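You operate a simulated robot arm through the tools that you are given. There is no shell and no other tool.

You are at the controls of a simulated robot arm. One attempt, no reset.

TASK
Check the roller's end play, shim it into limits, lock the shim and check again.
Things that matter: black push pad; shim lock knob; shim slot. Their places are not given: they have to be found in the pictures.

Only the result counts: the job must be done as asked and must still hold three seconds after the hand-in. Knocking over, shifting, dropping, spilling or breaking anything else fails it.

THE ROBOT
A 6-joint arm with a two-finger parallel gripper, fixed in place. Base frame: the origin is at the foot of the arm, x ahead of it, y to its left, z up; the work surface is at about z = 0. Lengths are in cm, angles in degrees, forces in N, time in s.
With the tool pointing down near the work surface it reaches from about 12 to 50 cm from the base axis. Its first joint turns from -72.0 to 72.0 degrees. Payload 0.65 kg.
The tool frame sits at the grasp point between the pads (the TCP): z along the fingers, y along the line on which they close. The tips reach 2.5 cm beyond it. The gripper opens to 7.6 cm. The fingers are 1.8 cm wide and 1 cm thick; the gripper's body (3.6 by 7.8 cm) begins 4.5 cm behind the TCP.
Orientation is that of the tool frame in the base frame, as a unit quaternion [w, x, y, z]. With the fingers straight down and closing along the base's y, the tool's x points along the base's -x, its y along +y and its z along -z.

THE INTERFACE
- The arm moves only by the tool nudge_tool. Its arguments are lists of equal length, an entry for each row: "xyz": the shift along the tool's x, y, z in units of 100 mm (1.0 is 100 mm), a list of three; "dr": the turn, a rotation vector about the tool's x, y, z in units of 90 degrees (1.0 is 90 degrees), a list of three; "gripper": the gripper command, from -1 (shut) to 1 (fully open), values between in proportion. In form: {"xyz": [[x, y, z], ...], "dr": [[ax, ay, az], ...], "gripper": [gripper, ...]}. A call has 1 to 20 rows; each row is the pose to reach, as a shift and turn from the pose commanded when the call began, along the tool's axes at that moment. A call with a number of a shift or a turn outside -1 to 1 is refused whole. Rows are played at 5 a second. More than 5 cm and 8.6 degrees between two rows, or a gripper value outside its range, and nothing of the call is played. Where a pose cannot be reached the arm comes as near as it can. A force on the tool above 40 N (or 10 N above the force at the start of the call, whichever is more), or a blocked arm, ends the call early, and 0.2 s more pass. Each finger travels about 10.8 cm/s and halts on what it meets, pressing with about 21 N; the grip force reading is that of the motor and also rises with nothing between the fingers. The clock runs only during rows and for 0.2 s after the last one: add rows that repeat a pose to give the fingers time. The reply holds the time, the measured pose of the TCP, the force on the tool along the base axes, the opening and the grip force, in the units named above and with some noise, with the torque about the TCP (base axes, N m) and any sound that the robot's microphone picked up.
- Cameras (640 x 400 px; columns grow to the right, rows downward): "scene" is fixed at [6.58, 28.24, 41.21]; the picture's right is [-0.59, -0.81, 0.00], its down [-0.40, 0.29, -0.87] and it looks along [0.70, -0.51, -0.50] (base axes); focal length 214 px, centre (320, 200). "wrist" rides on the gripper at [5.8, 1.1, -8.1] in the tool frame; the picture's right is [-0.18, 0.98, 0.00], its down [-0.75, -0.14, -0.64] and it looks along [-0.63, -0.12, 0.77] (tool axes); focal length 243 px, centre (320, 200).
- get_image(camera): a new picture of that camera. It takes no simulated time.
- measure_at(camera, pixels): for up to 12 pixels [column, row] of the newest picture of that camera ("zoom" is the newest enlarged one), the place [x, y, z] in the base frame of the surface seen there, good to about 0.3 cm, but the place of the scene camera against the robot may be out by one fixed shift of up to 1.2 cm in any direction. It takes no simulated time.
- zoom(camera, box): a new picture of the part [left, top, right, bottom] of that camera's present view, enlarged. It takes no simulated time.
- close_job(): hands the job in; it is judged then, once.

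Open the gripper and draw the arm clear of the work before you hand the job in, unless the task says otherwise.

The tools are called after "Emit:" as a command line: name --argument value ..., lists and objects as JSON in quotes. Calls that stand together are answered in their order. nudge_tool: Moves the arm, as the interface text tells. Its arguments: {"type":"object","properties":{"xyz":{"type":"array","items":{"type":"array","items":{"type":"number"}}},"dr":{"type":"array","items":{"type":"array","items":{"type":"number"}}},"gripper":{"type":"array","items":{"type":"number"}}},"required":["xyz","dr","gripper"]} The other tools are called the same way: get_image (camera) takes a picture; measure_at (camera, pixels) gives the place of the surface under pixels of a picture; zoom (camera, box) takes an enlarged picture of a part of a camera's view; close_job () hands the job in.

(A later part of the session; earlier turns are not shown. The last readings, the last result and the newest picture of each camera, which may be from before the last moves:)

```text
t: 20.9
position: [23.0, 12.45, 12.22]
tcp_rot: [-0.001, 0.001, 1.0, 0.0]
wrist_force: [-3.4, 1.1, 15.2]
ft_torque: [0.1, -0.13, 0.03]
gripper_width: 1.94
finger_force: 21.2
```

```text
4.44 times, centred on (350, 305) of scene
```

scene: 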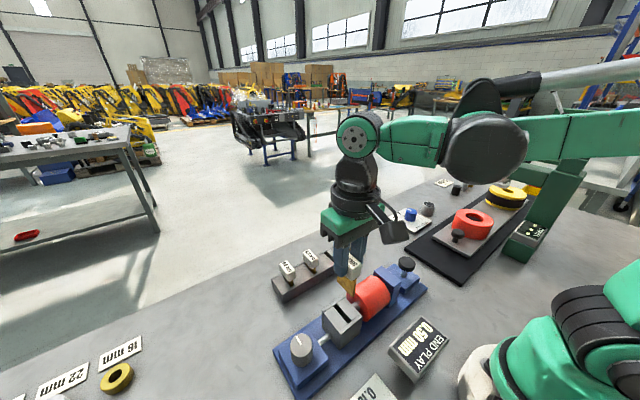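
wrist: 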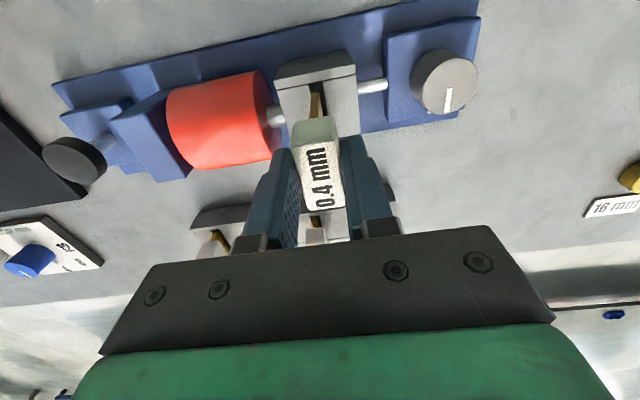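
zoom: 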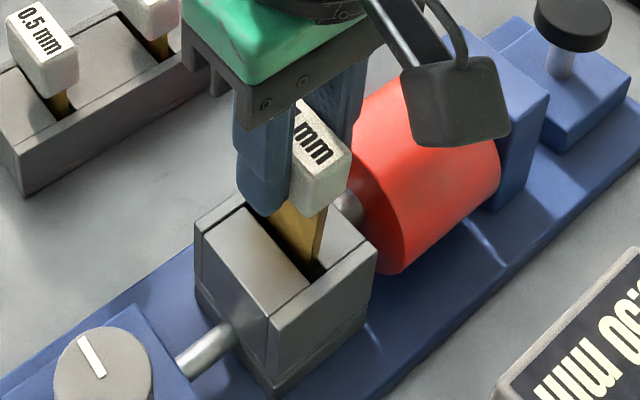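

The force rose to 15 N at z 12.22, and the torque suggests contact toward the far (+x) end, so the blade is catching on an edge. I'll look closer before moving further.

Emit:
zoom --camera "wrist" --box '[285, 75, 355, 130]'

Emit:
zoom --camera "scene" --box '[335, 280, 385, 330]'

Emit:
get_image --camera "wrist"

```text
7.27 times, centred on (320, 102) of wrist
```

zoom: 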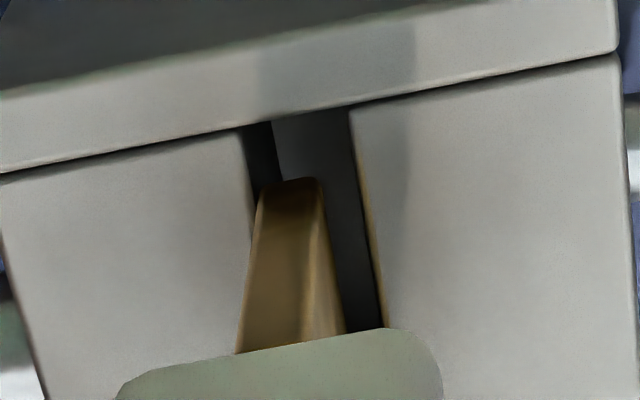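

```text
8.00 times, centred on (360, 305) of scene
```

zoom: 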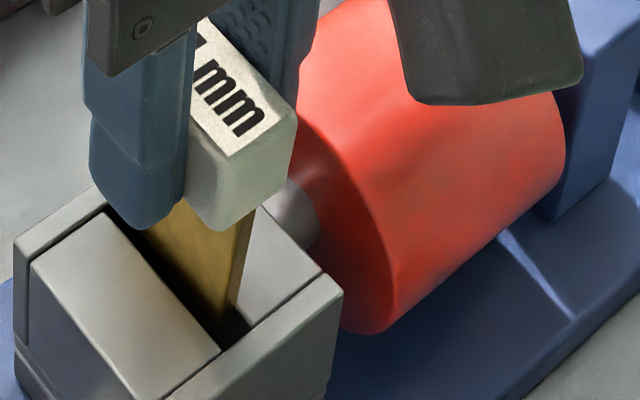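

```text
taken
```

wrist: 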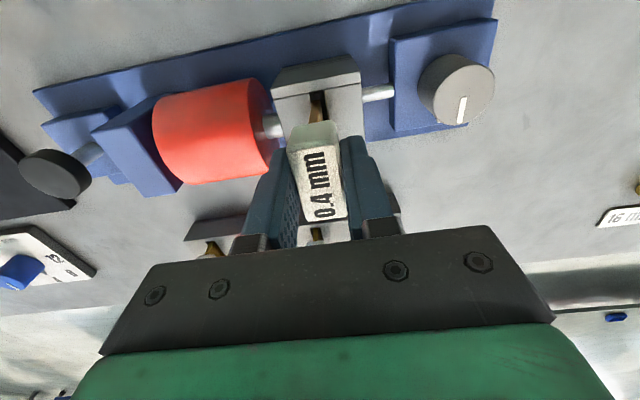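

The handle has slid up about 0.8 cm in the grip, so the blade bottom is sitting at block-top level rather than in the slot. I'll zoom in tightly on the slot from both cameras to find the obstruction.

Emit:
zoom --camera "scene" --box '[340, 300, 372, 328]'

Emit:
zoom --camera "wrist" --box '[300, 85, 340, 125]'

```text
14.29 times, centred on (356, 314) of scene
```

zoom: 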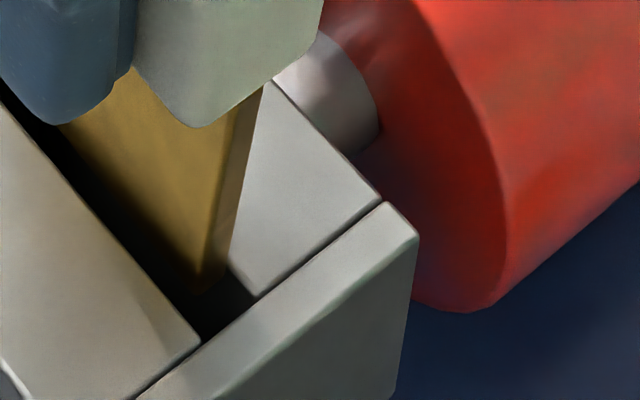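

```text
10.00 times, centred on (320, 105) of wrist
```

zoom: 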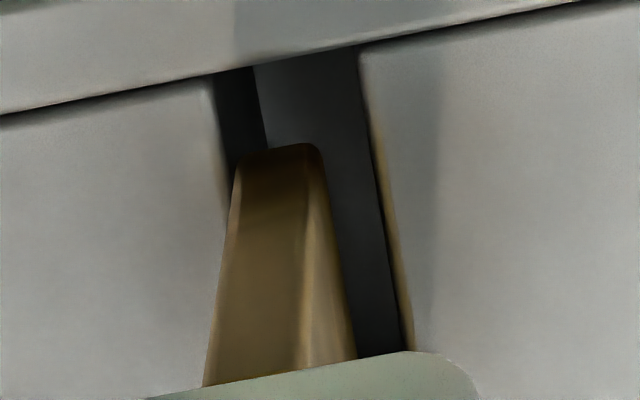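

The force direction and torque, with the pixel geometry, point to the blade's far (+x) lower corner on the far lip: the blade spans about TCP -1.6 to +1.9. I'll lift 0.6 cm, shift about -0.17 cm in x and +0.13 cm in y, and look again.

Emit:
nudge_tool --xyz '[[0, 0, -0.06], [0, 0, -0.08], [0.017, 0.013, -0.08], [0.017, 0.013, -0.08]]' --dr '[[0, 0, 0], [0, 0, 0], [0, 0, 0], [0, 0, 0]]' --gripper '[-1, -1, -1, -1]'

Emit:
get_image --camera "wrist"

Emit:
zoom --camera "wrist" --box '[285, 65, 355, 130]'

Emit:
zoom --camera "scene" --box '[330, 285, 380, 325]'

```text
t: 21.9
position: [22.77, 12.64, 13.17]
tcp_rot: [0.0, 0.0, 1.0, -0.001]
wrist_force: [-0.1, -0.6, 0.0]
ft_torque: [-0.01, 0.01, 0.02]
gripper_width: 1.96
finger_force: 21.1
```

```text
taken
```

wrist: 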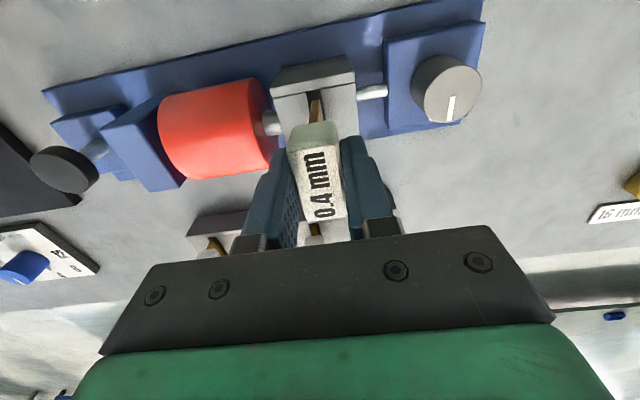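

```text
6.15 times, centred on (320, 98) of wrist
```

zoom: 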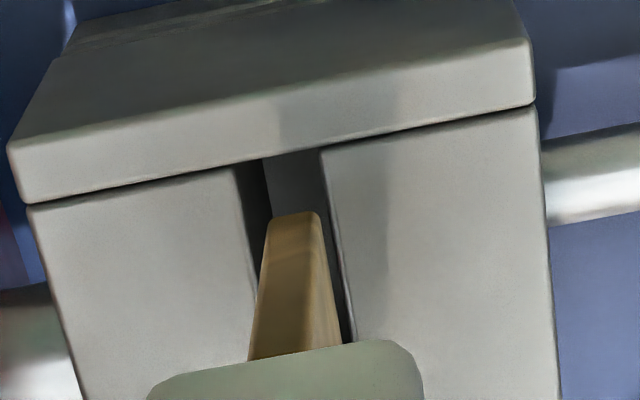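

```text
10.00 times, centred on (355, 305) of scene
```

zoom: 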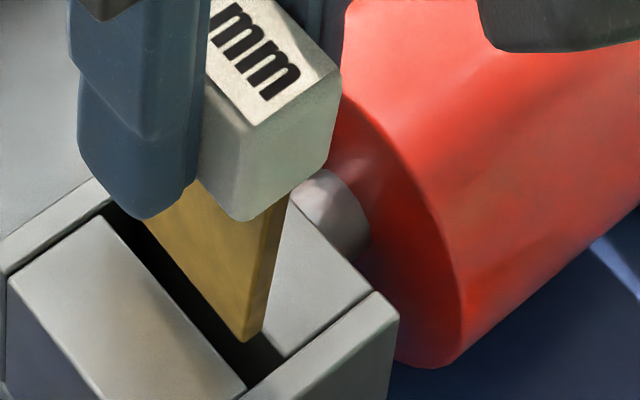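

The shim is free again, with its bottom just above the block. By this wrist view the slot centre is about 0.11 cm lower in y than the blade, so I'll check with tighter zooms before correcting.

Emit:
zoom --camera "scene" --box '[340, 302, 370, 326]'

Emit:
zoom --camera "wrist" --box '[300, 82, 340, 107]'

```text
16.00 times, centred on (355, 314) of scene
```

zoom: 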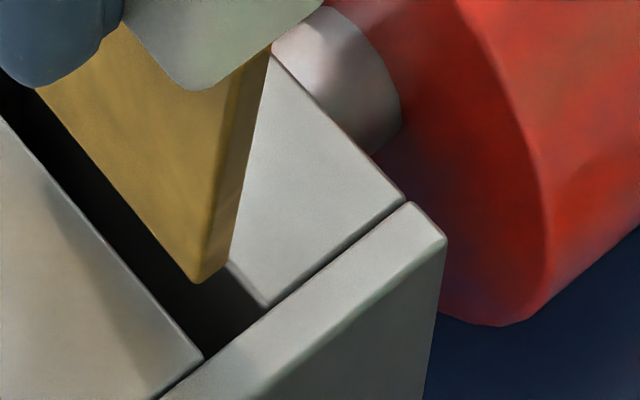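

```text
16.00 times, centred on (320, 94) of wrist
```

zoom: 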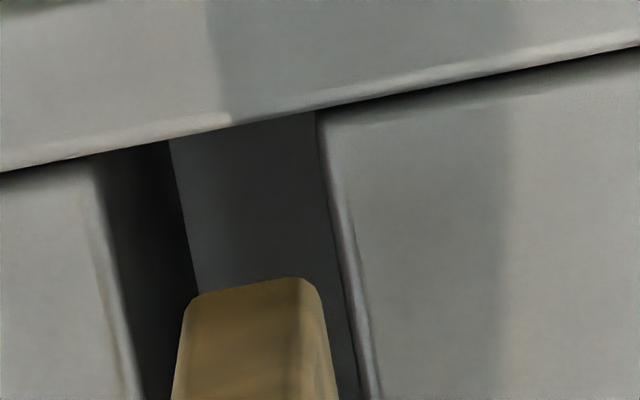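

Both views put the blade about 0.13 cm too far in +y now, and the x ends look clear. I'll correct y and lower in small steps to the slot mouth.

Emit:
nudge_tool --xyz '[[0.002, -0.013, 0], [0.002, -0.013, 0.04], [0.002, -0.013, 0.08], [0.002, -0.013, 0.11], [0.002, -0.013, 0.13], [0.002, -0.013, 0.13]]' --dr '[[0, 0, 0], [0, 0, 0], [0, 0, 0], [0, 0, 0], [0, 0, 0], [0, 0, 0]]' --gripper '[-1, -1, -1, -1, -1, -1]'

Emit:
zoom --camera "wrist" --box '[285, 75, 355, 130]'

Emit:
zoom --camera "scene" --box '[340, 302, 370, 326]'

```text
t: 23.3
position: [22.78, 12.45, 11.87]
tcp_rot: [0.0, 0.0, 1.0, 0.0]
wrist_force: [0.6, 0.3, -0.6]
ft_torque: [0.0, 0.0, 0.0]
gripper_width: 1.97
finger_force: 20.5
```

```text
7.27 times, centred on (320, 102) of wrist
```

zoom: 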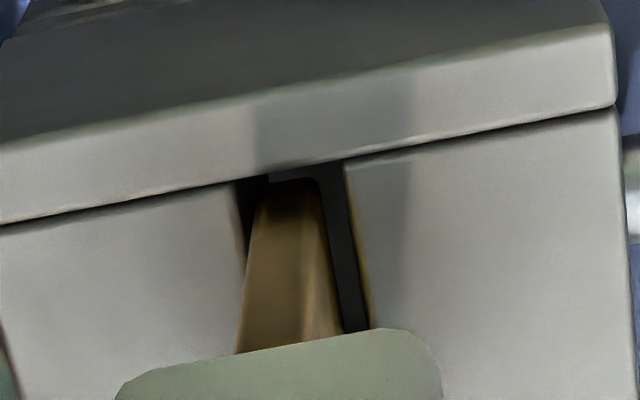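

```text
16.00 times, centred on (355, 314) of scene
```

zoom: 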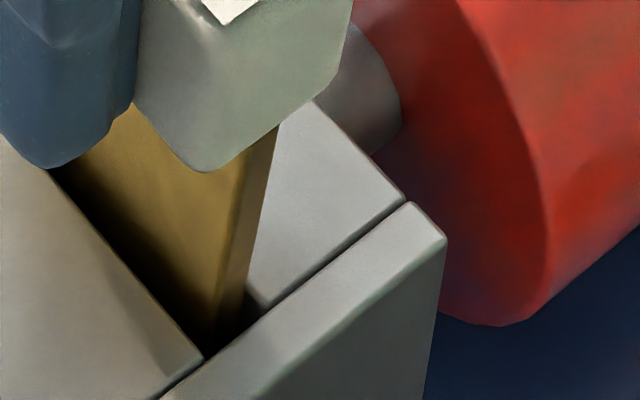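

There's no contact force at z 11.87, so the blade is now inside the slot mouth. I'll keep lowering gently toward z ≈ 9.6.

Emit:
nudge_tool --xyz '[[0, 0, 0.03], [0, 0, 0.07], [0, 0, 0.11], [0, 0, 0.15], [0, 0, 0.18], [0, 0, 0.18]]' --dr '[[0, 0, 0], [0, 0, 0], [0, 0, 0], [0, 0, 0], [0, 0, 0], [0, 0, 0]]' --gripper '[-1, -1, -1, -1, -1, -1]'

Emit:
zoom --camera "wrist" --box '[265, 70, 375, 230]'

Emit:
zoom --camera "scene" --box '[325, 275, 395, 335]'

```text
t: 24.7
position: [22.79, 12.43, 9.93]
tcp_rot: [0.0, -0.001, 1.0, 0.0]
wrist_force: [0.2, 0.0, -1.0]
ft_torque: [0.02, -0.02, -0.01]
gripper_width: 1.9
finger_force: 21.2
```

```text
2.50 times, centred on (320, 150) of wrist
```

zoom: 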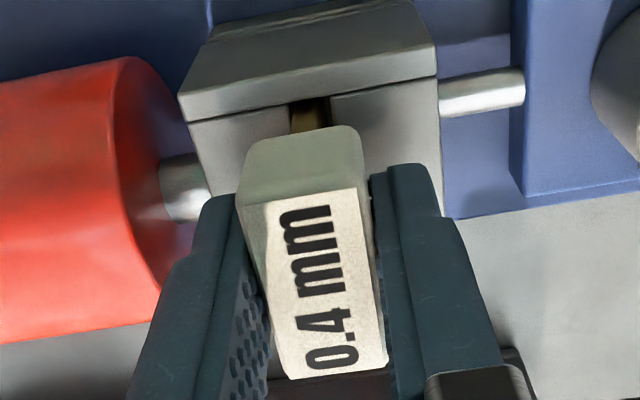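

```text
6.67 times, centred on (360, 305) of scene
```

zoom: 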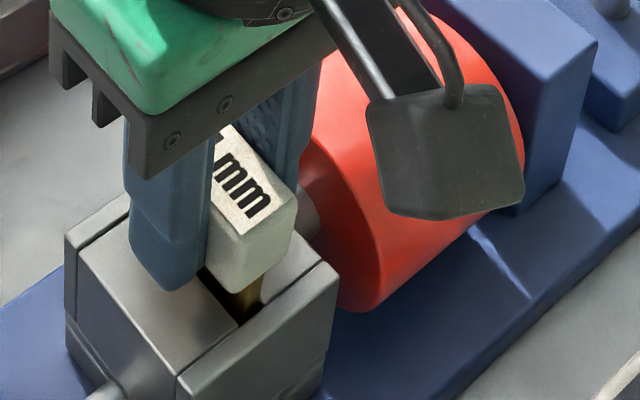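

The blade slides in freely (no force at z 9.93) and the handle bottom is still above the block. I'll continue slowly to feel for the slot floor, keeping the finger tips clear of the block top at 6.1.

Emit:
nudge_tool --xyz '[[0, 0, 0.03], [0, 0, 0.05], [0, 0, 0.07], [0, 0, 0.09], [0, 0, 0.1], [0, 0, 0.1]]' --dr '[[0, 0, 0], [0, 0, 0], [0, 0, 0], [0, 0, 0], [0, 0, 0], [0, 0, 0]]' --gripper '[-1, -1, -1, -1, -1, -1]'

Emit:
zoom --camera "scene" --box '[325, 275, 395, 335]'

Emit:
zoom --camera "wrist" --box '[265, 70, 375, 230]'

```text
t: 26.1
position: [22.76, 12.47, 9.05]
tcp_rot: [0.0, 0.0, 1.0, 0.001]
wrist_force: [4.7, 1.7, 16.6]
ft_torque: [0.09, 0.05, 0.01]
gripper_width: 1.93
finger_force: 21.7
```

```text
6.67 times, centred on (360, 305) of scene
```

zoom: 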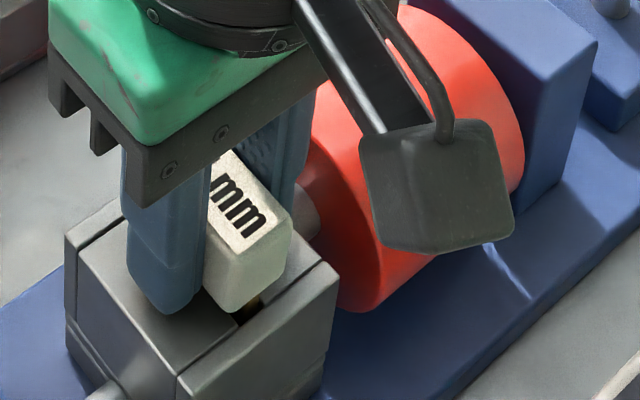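

```text
2.50 times, centred on (320, 150) of wrist
```

zoom: 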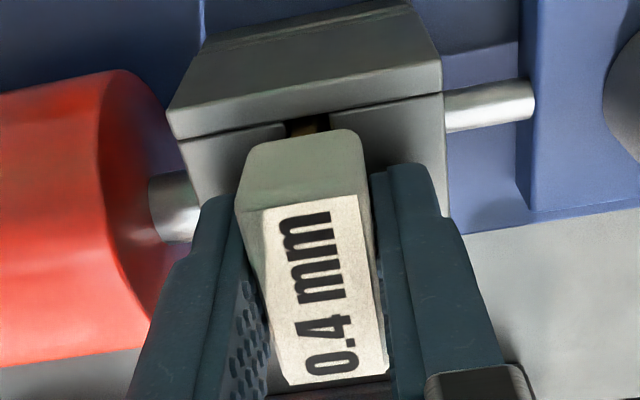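

Force rose to 16.6 N at z 9.05, which matches the slot floor at z ≈ 3.0, and the handle did not slip this time. I'll relieve the press slightly, open the fingers a little (staying clear of the roller) and rise.

Emit:
nudge_tool --xyz '[[0, 0, -0.01], [0, 0, -0.01], [0, 0, -0.01], [0, 0, -0.01]]' --dr '[[0, 0, 0], [0, 0, 0], [0, 0, 0], [0, 0, 0]]' --gripper '[-1, -0.3, -0.25, -0.25]'

Emit:
nudge_tool --xyz '[[0, 0, -0.1], [0, 0, -0.25], [0, 0, -0.5], [0, 0, -0.8], [0, 0, -1.0], [0, 0, -1.0]]' --dr '[[0, 0, 0], [0, 0, 0], [0, 0, 0], [0, 0, 0], [0, 0, 0], [0, 0, 0]]' --gripper '[-0.25, -0.25, -0.25, -0.25, -0.25, -0.25]'

Emit:
get_image --camera "wrist"

Emit:
zoom --camera "scene" --box '[280, 255, 440, 375]'

```text
t: 27.1
position: [22.76, 12.31, 9.11]
tcp_rot: [0.0, 0.0, 1.0, 0.001]
wrist_force: [0.0, -0.6, -0.4]
ft_torque: [-0.03, 0.01, -0.04]
gripper_width: 2.85
finger_force: 0.2
```

```text
t: 28.5
position: [22.72, 12.17, 19.07]
tcp_rot: [-0.001, 0.0, 1.0, 0.0]
wrist_force: [-0.9, 0.3, -0.4]
ft_torque: [0.03, -0.01, 0.0]
gripper_width: 2.85
finger_force: 0.2
```

```text
taken
```

wrist: 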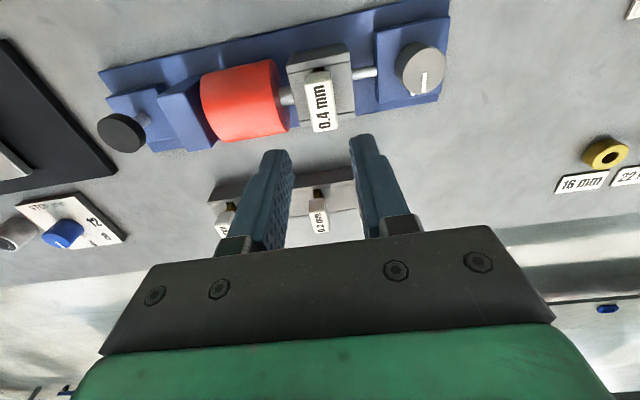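

```text
3.33 times, centred on (360, 315) of scene
```

zoom: 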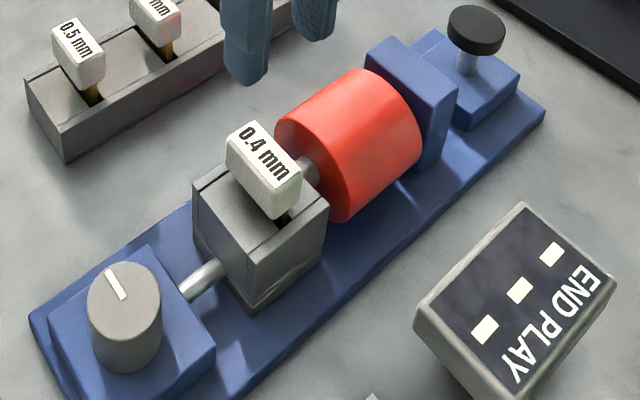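

The 0.4 mm shim stands upright in the slot at wrist (320,100), and the display has gone back to dashes. Now I'll look closely at the lock knob at wrist (420,65) for its marks.

Emit:
zoom --camera "wrist" --box '[375, 10, 465, 110]'

Emit:
zoom --camera "scene" --box '[270, 315, 340, 395]'

Emit:
measure_at --camera "wrist" --pixels '[[320, 105], [313, 110], [332, 108], [318, 92], [322, 128], [420, 60], [398, 62], [443, 58], [418, 45], [420, 80], [405, 92], [435, 40]]'

```text
4.00 times, centred on (420, 60) of wrist
```

zoom: 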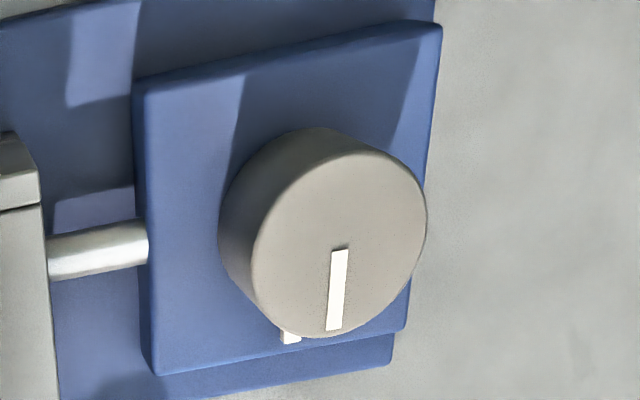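

```text
5.00 times, centred on (305, 355) of scene
```

zoom: 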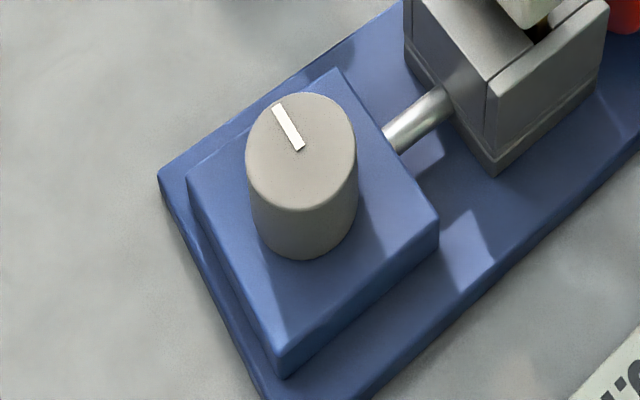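

```text
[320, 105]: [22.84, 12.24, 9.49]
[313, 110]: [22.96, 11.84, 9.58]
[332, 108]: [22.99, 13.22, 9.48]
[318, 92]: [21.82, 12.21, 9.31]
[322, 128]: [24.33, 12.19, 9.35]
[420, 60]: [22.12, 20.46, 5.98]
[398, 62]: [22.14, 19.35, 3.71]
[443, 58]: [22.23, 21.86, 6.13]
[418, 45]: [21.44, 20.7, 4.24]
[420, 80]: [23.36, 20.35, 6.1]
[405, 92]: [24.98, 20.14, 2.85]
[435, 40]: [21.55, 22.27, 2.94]
```

The knob is about 3.3 cm across, centred near (22.85,20.4) with its top at z 6.0. Its white pointer faces +x, toward a white index mark on the base at zoom (290,337). I'll measure the rod and base heights, then move above the knob for a better look.

Emit:
measure_at --camera "wrist" --pixels '[[360, 73], [370, 71], [380, 50], [382, 95], [412, 94], [425, 71], [440, 30], [385, 75]]'

Emit:
nudge_tool --xyz '[[0, 0.25, 0], [0, 0.5, 0.1], [-0.01, 0.75, 0.2], [-0.01, 0.83, 0.3], [-0.01, 0.83, 0.3]]' --dr '[[0, 0, 0], [0, 0, 0], [0, 0, 0], [0, 0, 0], [0, 0, 0]]' --gripper '[0.2, 0.2, 0.2, 0.2, 0.2]'

Emit:
get_image --camera "wrist"

Emit:
zoom --camera "wrist" --box '[260, 0, 400, 130]'

```text
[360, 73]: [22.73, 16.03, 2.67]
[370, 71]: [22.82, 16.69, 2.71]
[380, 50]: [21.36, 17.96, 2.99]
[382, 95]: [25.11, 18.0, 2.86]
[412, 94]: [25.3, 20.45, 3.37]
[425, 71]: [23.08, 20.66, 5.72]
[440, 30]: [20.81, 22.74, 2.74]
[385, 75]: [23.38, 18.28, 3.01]
```

```text
t: 29.7
position: [22.71, 20.63, 16.19]
tcp_rot: [0.0, 0.0, 1.0, -0.001]
wrist_force: [-0.2, 0.4, 0.4]
ft_torque: [0.02, 0.0, 0.01]
gripper_width: 4.56
finger_force: 0.1
```

```text
taken
```

wrist: 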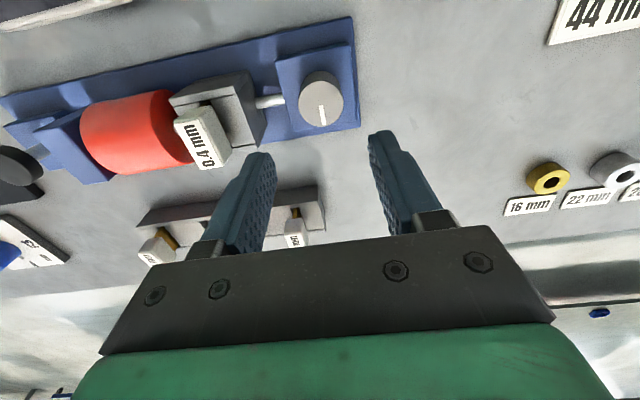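

```text
3.08 times, centred on (330, 65) of wrist
```

zoom: 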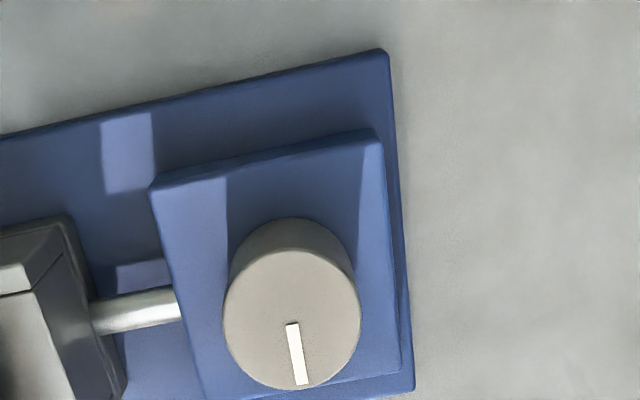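

The knob top is centred near wrist (321,103), almost exactly under the TCP, and the rod top at z 2.7 leaves room for the tips. I'll descend to just above the knob with the gripper opened to about 5 cm and re-check centring.

Emit:
nudge_tool --xyz '[[-0.01, 0.005, 0.2], [-0.01, 0.005, 0.4], [-0.01, 0.005, 0.55], [-0.01, 0.005, 0.6], [-0.01, 0.005, 0.6]]' --dr '[[0, 0, 0], [0, 0, 0], [0, 0, 0], [0, 0, 0], [0, 0, 0]]' --gripper '[0.25, 0.25, 0.25, 0.25, 0.25]'

Emit:
get_image --camera "wrist"

Emit:
zoom --camera "wrist" --box '[240, 60, 400, 200]'

Emit:
zoom --camera "scene" --box '[240, 260, 400, 400]'

```text
t: 30.9
position: [22.91, 20.74, 10.18]
tcp_rot: [0.001, 0.0, 1.0, 0.0]
wrist_force: [-0.2, 0.2, 0.0]
ft_torque: [0.0, -0.03, 0.02]
gripper_width: 4.74
finger_force: 0.1
```

```text
taken
```

wrist: 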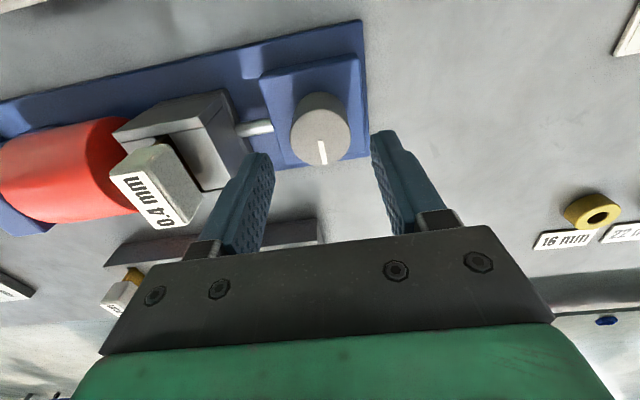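

```text
2.86 times, centred on (320, 130) of wrist
```

zoom: 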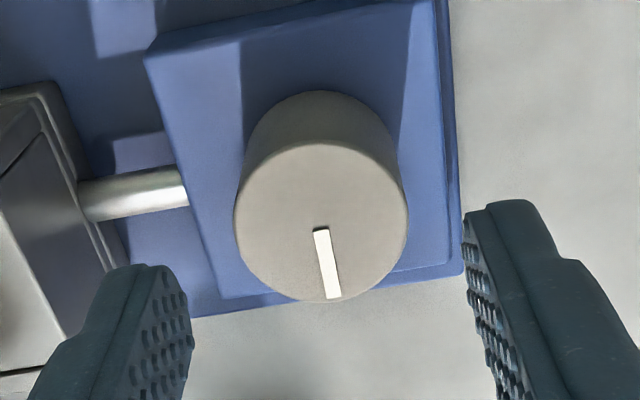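

```text
2.86 times, centred on (320, 330) of scene
```

zoom: 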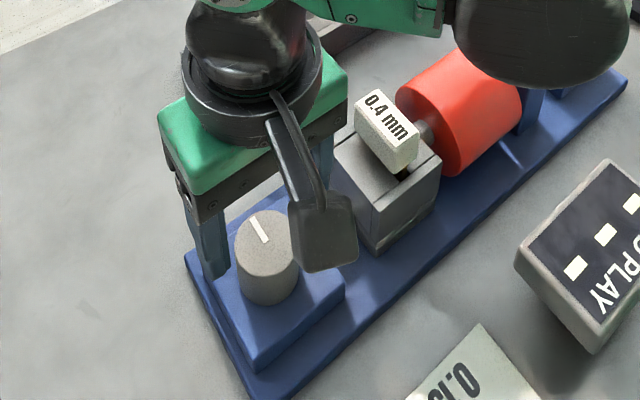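

The knob centre at wrist (320,138) matches the TCP projection, so the fingers are well centred. I'll descend to z ≈ 6.2 (tips at 3.7, above the base at 2.9) and close on the knob.

Emit:
nudge_tool --xyz '[[0, 0, 0.15], [0, 0, 0.3], [0, 0, 0.39], [0, 0, 0.39], [0, 0, 0.39], [0, 0, 0.39], [0, 0, 0.39]]' --dr '[[0, 0, 0], [0, 0, 0], [0, 0, 0], [0, 0, 0], [0, 0, 0], [0, 0, 0], [0, 0, 0]]' --gripper '[0.25, 0.25, 0.25, 0.25, -0.1, -0.5, -0.5]'

Emit:
get_image --camera "wrist"

```text
t: 32.5
position: [22.94, 20.7, 6.11]
tcp_rot: [-0.001, 0.002, 1.0, -0.002]
wrist_force: [-1.8, -30.5, -14.7]
ft_torque: [0.35, -0.12, -0.03]
gripper_width: 3.36
finger_force: 45.0
```

```text
taken
```

wrist: 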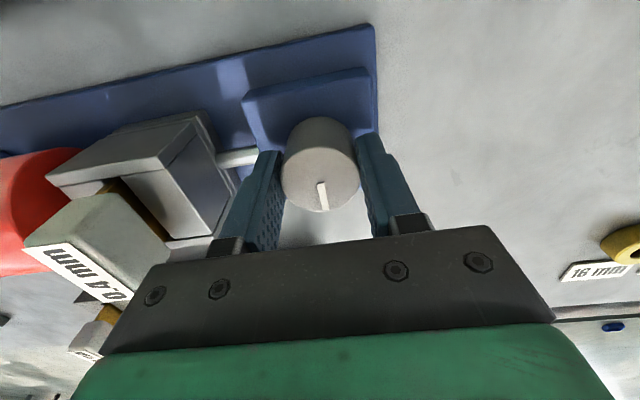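

The grip closed at 3.36 cm, but a side force of -30 N in y shows the hand is off-centre toward +y. I'll ease it in -y by small steps to balance the grip.

Emit:
nudge_tool --xyz '[[0, -0.003, 0], [0, -0.006, 0], [0, -0.006, 0]]' --dr '[[0, 0, 0], [0, 0, 0], [0, 0, 0]]' --gripper '[-0.5, -0.5, -0.5]'

```text
t: 32.9
position: [23.0, 20.66, 6.2]
tcp_rot: [0.0, 0.001, 1.0, -0.001]
wrist_force: [1.4, -3.8, -5.2]
ft_torque: [0.62, 0.45, 0.04]
gripper_width: 3.37
finger_force: 45.6
stopped in row 2: the force on the tool passed its limit at 45 N (the readings are from after the stop); the commanded pose is now the measured one
```

The limit tripped at 45 N and the pose was reset, with the grip reading 45 N, so the hand is fighting the knob. I'll open the fingers, settle, and re-centre before gripping more gently.

Emit:
nudge_tool --xyz '[[0, 0, 0], [0, 0, 0], [0, 0, 0]]' --dr '[[0, 0, 0], [0, 0, 0], [0, 0, 0]]' --gripper '[0.05, 0.15, 0.15]'

Emit:
get_image --camera "wrist"

Emit:
zoom --camera "wrist" --box '[240, 100, 400, 240]'

Emit:
get_image --camera "scene"

Emit:
zoom --camera "scene" --box '[240, 260, 400, 400]'

```text
t: 33.7
position: [22.9, 20.79, 6.19]
tcp_rot: [0.002, 0.002, 1.0, -0.001]
wrist_force: [-0.1, -0.3, -0.2]
ft_torque: [0.0, 0.0, 0.02]
gripper_width: 4.38
finger_force: 0.0
```

```text
taken
```

wrist: 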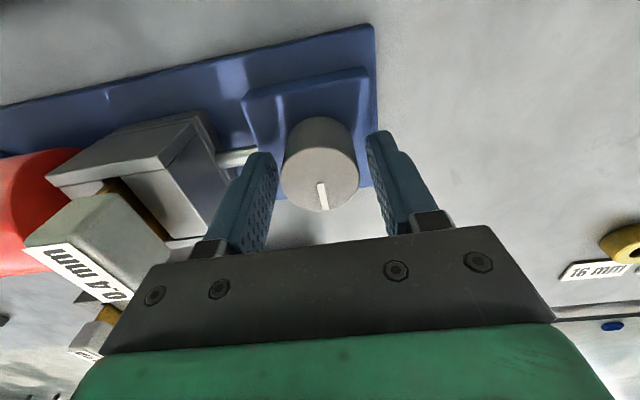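

```text
2.86 times, centred on (320, 170) of wrist
```

zoom: 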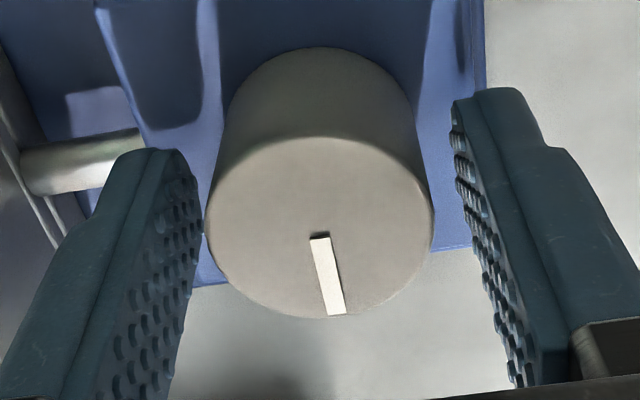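

```text
taken
```

scene: 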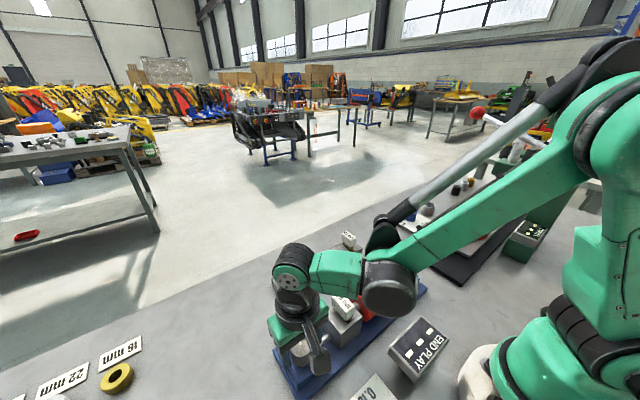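

```text
2.86 times, centred on (320, 330) of scene
```

zoom: 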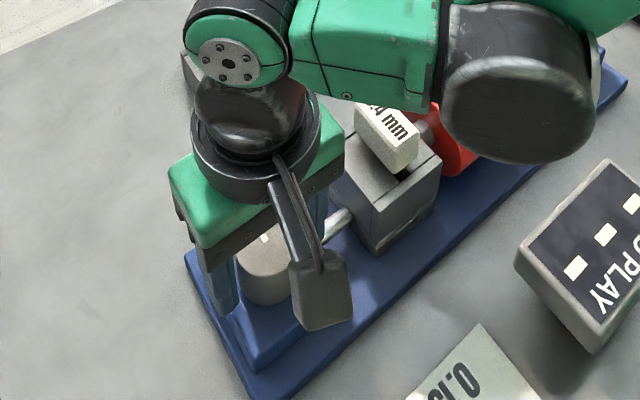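

The knob sits centred between the fingers at zoom (320,227), and the pose after the stop left little side force. I'll close again from here with a lighter width command and read the force.

Emit:
nudge_tool --xyz '[[0, 0, 0], [0, 0, 0], [0, 0, 0], [0, 0, 0]]' --dr '[[0, 0, 0], [0, 0, 0], [0, 0, 0], [0, 0, 0]]' --gripper '[-0.1, -0.14, -0.16, -0.16]'

```text
t: 34.7
position: [22.96, 20.74, 6.05]
tcp_rot: [0.001, 0.001, 1.0, -0.001]
wrist_force: [-0.7, -5.6, -0.4]
ft_torque: [0.62, -0.01, 0.02]
gripper_width: 3.35
finger_force: 44.9
```

The grip is now balanced (Fy only -5.6 N) and firm at 3.35 cm. I'll turn clockwise seen from above (positive about tool z) by a small amount and feel the resistance.

Emit:
nudge_tool --xyz '[[0, 0, 0], [0, 0, 0], [0, 0, 0], [0, 0, 0], [0, 0, 0]]' --dr '[[0, 0, 0.03], [0, 0, 0.07], [0, 0, 0.12], [0, 0, 0.17], [0, 0, 0.17]]' --gripper '[-0.16, -0.16, -0.16, -0.16, -0.16]'

Emit:
get_image --camera "wrist"

Emit:
zoom --camera "scene" --box '[240, 290, 360, 400]'

```text
t: 35.9
position: [22.95, 20.7, 6.22]
tcp_rot: [0.001, 0.134, 0.991, -0.001]
wrist_force: [0.5, -6.1, -0.6]
ft_torque: [0.07, -0.03, 0.89]
gripper_width: 3.36
finger_force: 44.7
```

```text
taken
```

wrist: 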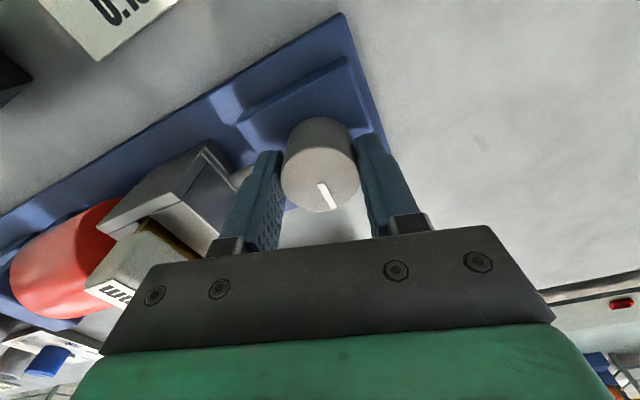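

```text
3.64 times, centred on (300, 345) of scene
```

zoom: 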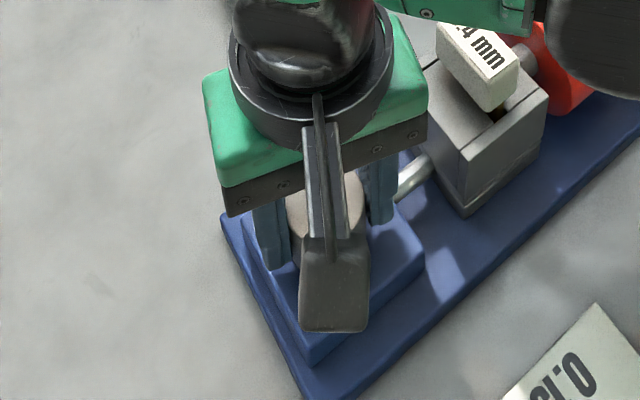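

The wrist picture shows the pointer staying put in the world while the hand turned 15° (torque 0.89 N m), so the knob slipped or is at a stop in this direction. I'll turn back the other way and watch whether the knob follows.

Emit:
nudge_tool --xyz '[[0, 0, 0], [0, 0, 0], [0, 0, 0], [0, 0, 0], [0, 0, 0]]' --dr '[[0, 0, -0.04], [0, 0, -0.08], [0, 0, -0.12], [0, 0, -0.16], [0, 0, -0.16]]' --gripper '[-0.16, -0.16, -0.16, -0.16, -0.16]'

Emit:
get_image --camera "wrist"

Emit:
zoom --camera "wrist" --box '[240, 90, 400, 230]'

```text
t: 37.1
position: [22.9, 20.6, 6.12]
tcp_rot: [0.001, 0.007, 1.0, -0.002]
wrist_force: [-5.8, -7.8, -32.5]
ft_torque: [0.18, 0.03, 0.0]
gripper_width: 3.37
finger_force: 45.0
```

```text
taken
```

wrist: 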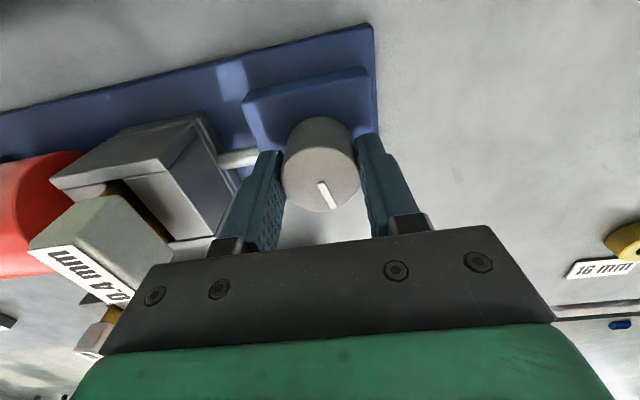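

```text
2.86 times, centred on (320, 160) of wrist
```

zoom: 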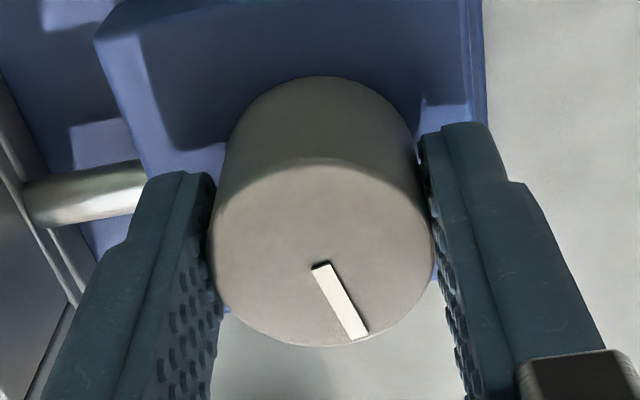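

This time the knob followed: at zoom (340,300) the pointer now sits about 15° counter-clockwise of its start, with no resisting torque. A -32 N vertical preload has built up, so I'll open, let it relax, re-grip and keep turning counter-clockwise.

Emit:
nudge_tool --xyz '[[0, 0, 0], [0, 0, 0], [0, 0, 0], [0, 0, 0], [0, 0, 0], [0, 0, 0]]' --dr '[[0, 0, 0], [0, 0, 0], [0, 0, 0], [0, 0, 0], [0, 0, 0], [0, 0, 0]]' --gripper '[0.1, 0.1, 0.1, -0.1, -0.16, -0.16]'

```text
t: 38.5
position: [23.0, 20.63, 6.17]
tcp_rot: [0.001, 0.008, 1.0, 0.0]
wrist_force: [-0.8, -3.0, 0.0]
ft_torque: [-0.04, 0.02, 0.02]
gripper_width: 3.43
finger_force: 1.1
```

The preload is gone and the fingers are just touching at 3.43 cm. I'll tighten, then turn counter-clockwise about 30° in small steps.

Emit:
nudge_tool --xyz '[[0, 0, 0], [0, 0, 0], [0, 0, 0], [0, 0, 0], [0, 0, 0], [0, 0, 0], [0, 0, 0], [0, 0, 0]]' --dr '[[0, 0, 0], [0, 0, 0], [0, 0, -0.05], [0, 0, -0.11], [0, 0, -0.17], [0, 0, -0.23], [0, 0, -0.29], [0, 0, -0.29]]' --gripper '[-0.18, -0.18, -0.18, -0.18, -0.18, -0.18, -0.18, -0.18]'

Emit:
get_image --camera "wrist"

Emit:
zoom --camera "wrist" --box '[240, 90, 400, 230]'

Emit:
get_image --camera "scene"

```text
t: 40.3
position: [23.03, 20.67, 6.36]
tcp_rot: [0.0, -0.218, 0.976, 0.0]
wrist_force: [1.5, -2.5, 1.0]
ft_torque: [-0.06, -0.02, -0.02]
gripper_width: 3.33
finger_force: 1.6
```

```text
taken
```

wrist: 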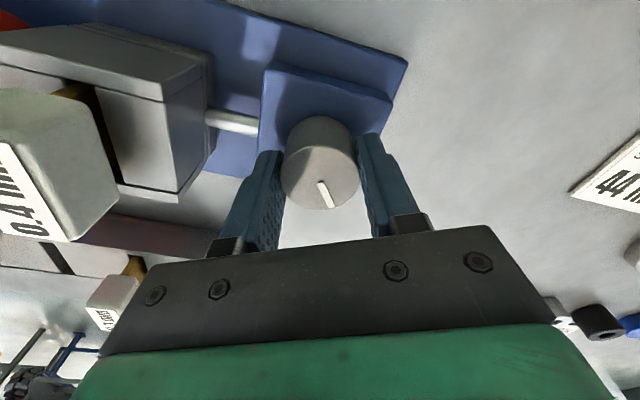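

```text
2.86 times, centred on (320, 160) of wrist
```

zoom: 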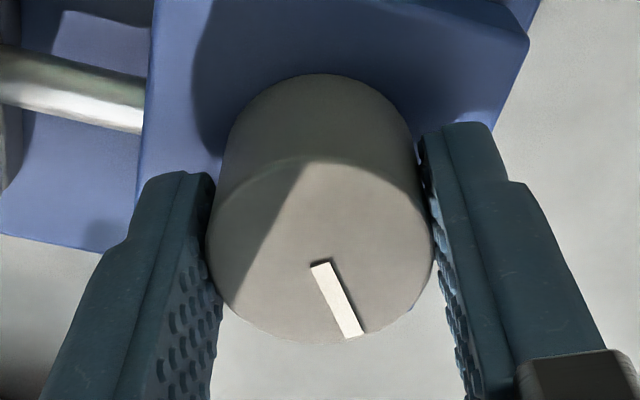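

```text
taken
```

scene: 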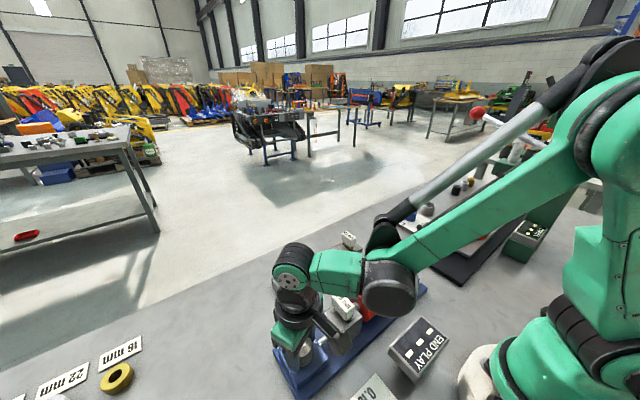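

The knob follows freely with a light grip and has turned roughly 40° counter-clockwise in total. I'll go on in the same direction, listening for a click or a stop.

Emit:
nudge_tool --xyz '[[0, 0, 0], [0, 0, 0], [0, 0, 0], [0, 0, 0], [0, 0, 0], [0, 0, 0], [0, 0, 0]]' --dr '[[0, 0, -0.06], [0, 0, -0.12], [0, 0, -0.18], [0, 0, -0.24], [0, 0, -0.3], [0, 0, -0.35], [0, 0, -0.35]]' --gripper '[-0.18, -0.18, -0.18, -0.18, -0.18, -0.18, -0.18]'

Emit:
get_image --camera "wrist"

Emit:
zoom --camera "wrist" --box '[240, 90, 400, 230]'

```text
t: 41.9
position: [23.03, 20.59, 6.17]
tcp_rot: [0.0, -0.475, 0.88, -0.001]
wrist_force: [5.3, -4.9, 33.1]
ft_torque: [-0.09, 0.18, -0.03]
gripper_width: 3.32
finger_force: 44.5
```

```text
taken
```

wrist: 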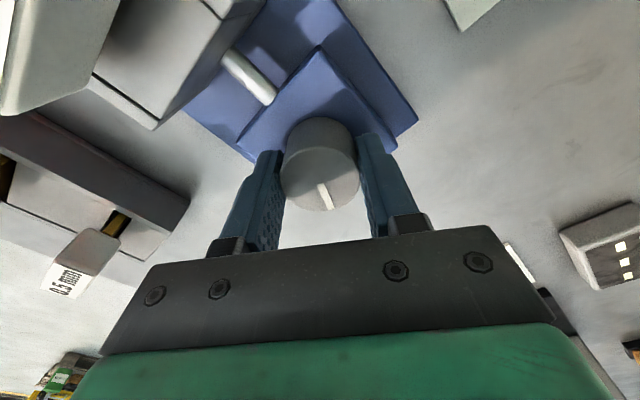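

```text
2.86 times, centred on (320, 160) of wrist
```

zoom: 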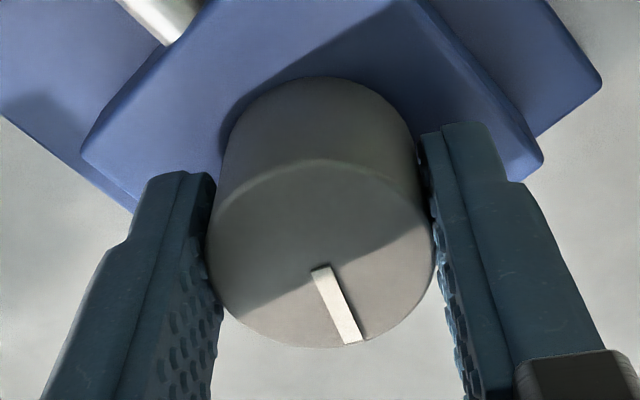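

The knob has now turned roughly 72° and still follows, but a +33 N vertical preload has built up. I'll open to relax, re-grip and carry on turning.

Emit:
nudge_tool --xyz '[[0, 0, 0], [0, 0, 0], [0, 0, 0], [0, 0, 0], [0, 0, 0], [0, 0, 0]]' --dr '[[0, 0, 0], [0, 0, 0], [0, 0, 0], [0, 0, 0], [0, 0, 0], [0, 0, 0]]' --gripper '[0.05, 0.05, 0.05, -0.12, -0.16, -0.16]'

Emit:
nudge_tool --xyz '[[0, 0, 0], [0, 0, 0], [0, 0, 0], [0, 0, 0], [0, 0, 0], [0, 0, 0]]' --dr '[[0, 0, 0], [0, 0, -0.05], [0, 0, -0.1], [0, 0, -0.15], [0, 0, -0.2], [0, 0, -0.2]]' --gripper '[-0.17, -0.17, -0.17, -0.17, -0.17, -0.17]'

Emit:
get_image --camera "wrist"

Emit:
zoom --camera "wrist" --box '[240, 90, 400, 230]'

```text
t: 43.3
position: [22.92, 20.72, 6.1]
tcp_rot: [-0.001, -0.474, 0.88, -0.001]
wrist_force: [2.6, -0.5, -1.5]
ft_torque: [0.01, 0.0, 0.01]
gripper_width: 3.37
finger_force: 1.3
```

```text
t: 44.7
position: [22.99, 20.74, 6.16]
tcp_rot: [0.0, -0.607, 0.795, -0.001]
wrist_force: [2.4, -0.5, -1.8]
ft_torque: [-0.05, 0.02, 0.01]
gripper_width: 3.38
finger_force: 1.4
```

```text
taken
```

wrist: 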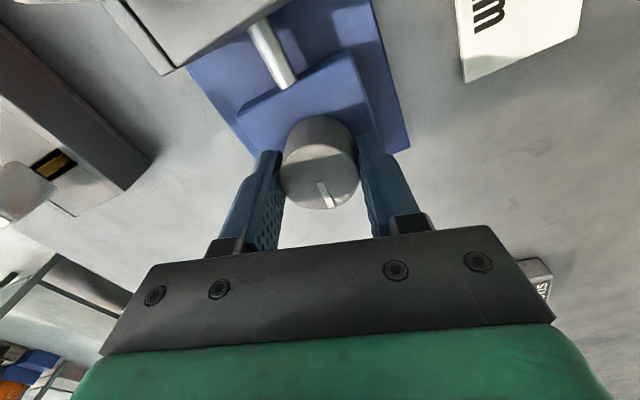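

```text
2.86 times, centred on (320, 160) of wrist
```

zoom: 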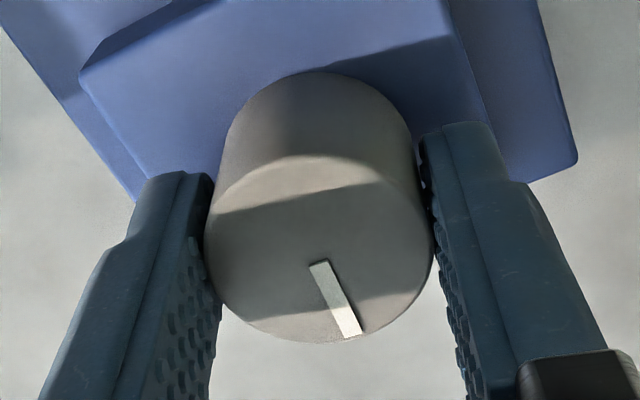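

The knob still follows and is near 90° of turn, with no click or stop yet and low forces. I'll continue counter-clockwise another 20° or so.

Emit:
nudge_tool --xyz '[[0, 0, 0], [0, 0, 0], [0, 0, 0], [0, 0, 0], [0, 0, 0], [0, 0, 0]]' --dr '[[0, 0, -0.05], [0, 0, -0.1], [0, 0, -0.15], [0, 0, -0.2], [0, 0, -0.25], [0, 0, -0.25]]' --gripper '[-0.17, -0.17, -0.17, -0.17, -0.17, -0.17]'

Emit:
get_image --camera "wrist"

Emit:
zoom --camera "wrist" --box '[240, 90, 400, 230]'

Emit:
zoom --camera "scene" --box '[240, 260, 400, 400]'

```text
t: 46.1
position: [22.93, 20.67, 6.14]
tcp_rot: [0.0, 0.75, -0.661, 0.002]
wrist_force: [15.5, -3.2, -6.8]
ft_torque: [0.08, -0.07, -0.27]
gripper_width: 3.31
finger_force: 45.1
```

```text
taken
```

wrist: 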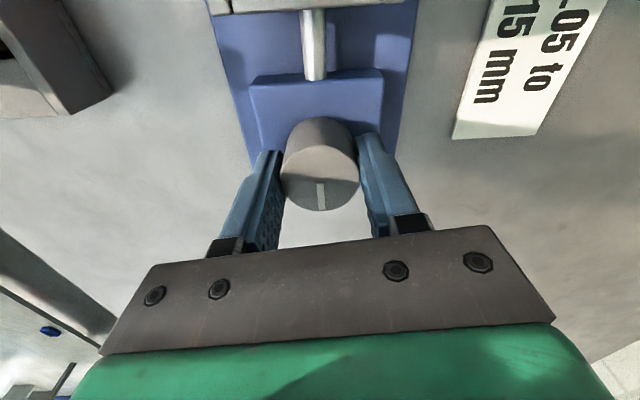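

```text
2.86 times, centred on (320, 160) of wrist
```

zoom: 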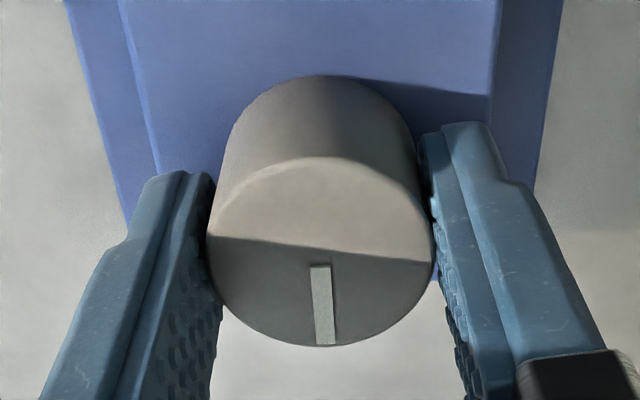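

```text
2.86 times, centred on (320, 330) of scene
```

zoom: 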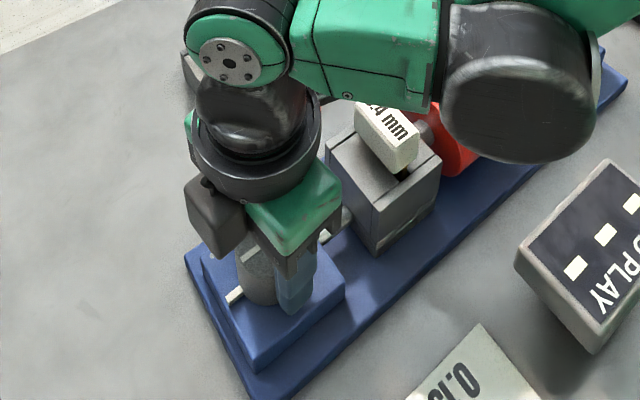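

The pointer now lags the hand (7° instead of 27° at zoom (324,305)) and a resisting torque of -0.27 N m appeared, so the knob has reached its stop after about 90–95°, pointing to +y. I'll release it and rise to check the result.

Emit:
nudge_tool --xyz '[[0, 0, 0], [0, 0, 0], [0, 0, 0], [0, 0, -0.1], [0, 0, -0.3], [0, 0, -0.6], [0, 0, -0.9], [0, 0, -0.9]]' --dr '[[0, 0, 0], [0, 0, 0], [0, 0, 0], [0, 0, 0], [0, 0, 0], [0, 0, 0], [0, 0, 0], [0, 0, 0]]' --gripper '[0, 0.15, 0.2, 0.2, 0.2, 0.2, 0.2, 0.2]'

Emit:
get_image --camera "wrist"

Emit:
zoom --camera "scene" --box '[240, 260, 400, 400]'

```text
t: 47.9
position: [23.09, 20.75, 15.16]
tcp_rot: [0.001, 0.75, -0.662, 0.001]
wrist_force: [-0.4, 0.5, -0.6]
ft_torque: [0.0, -0.03, 0.0]
gripper_width: 4.52
finger_force: 0.0
```

```text
taken
```

wrist: 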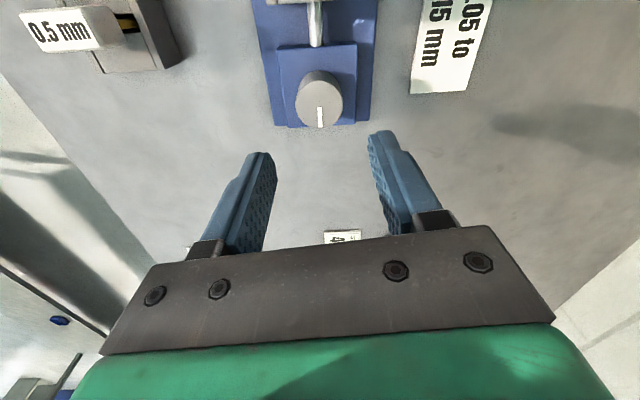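

```text
2.86 times, centred on (320, 330) of scene
```

zoom: 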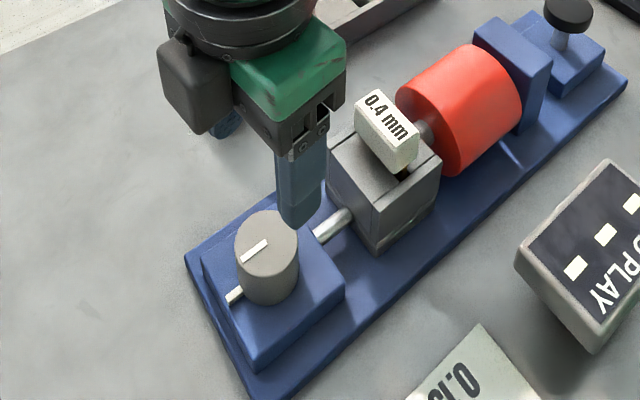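

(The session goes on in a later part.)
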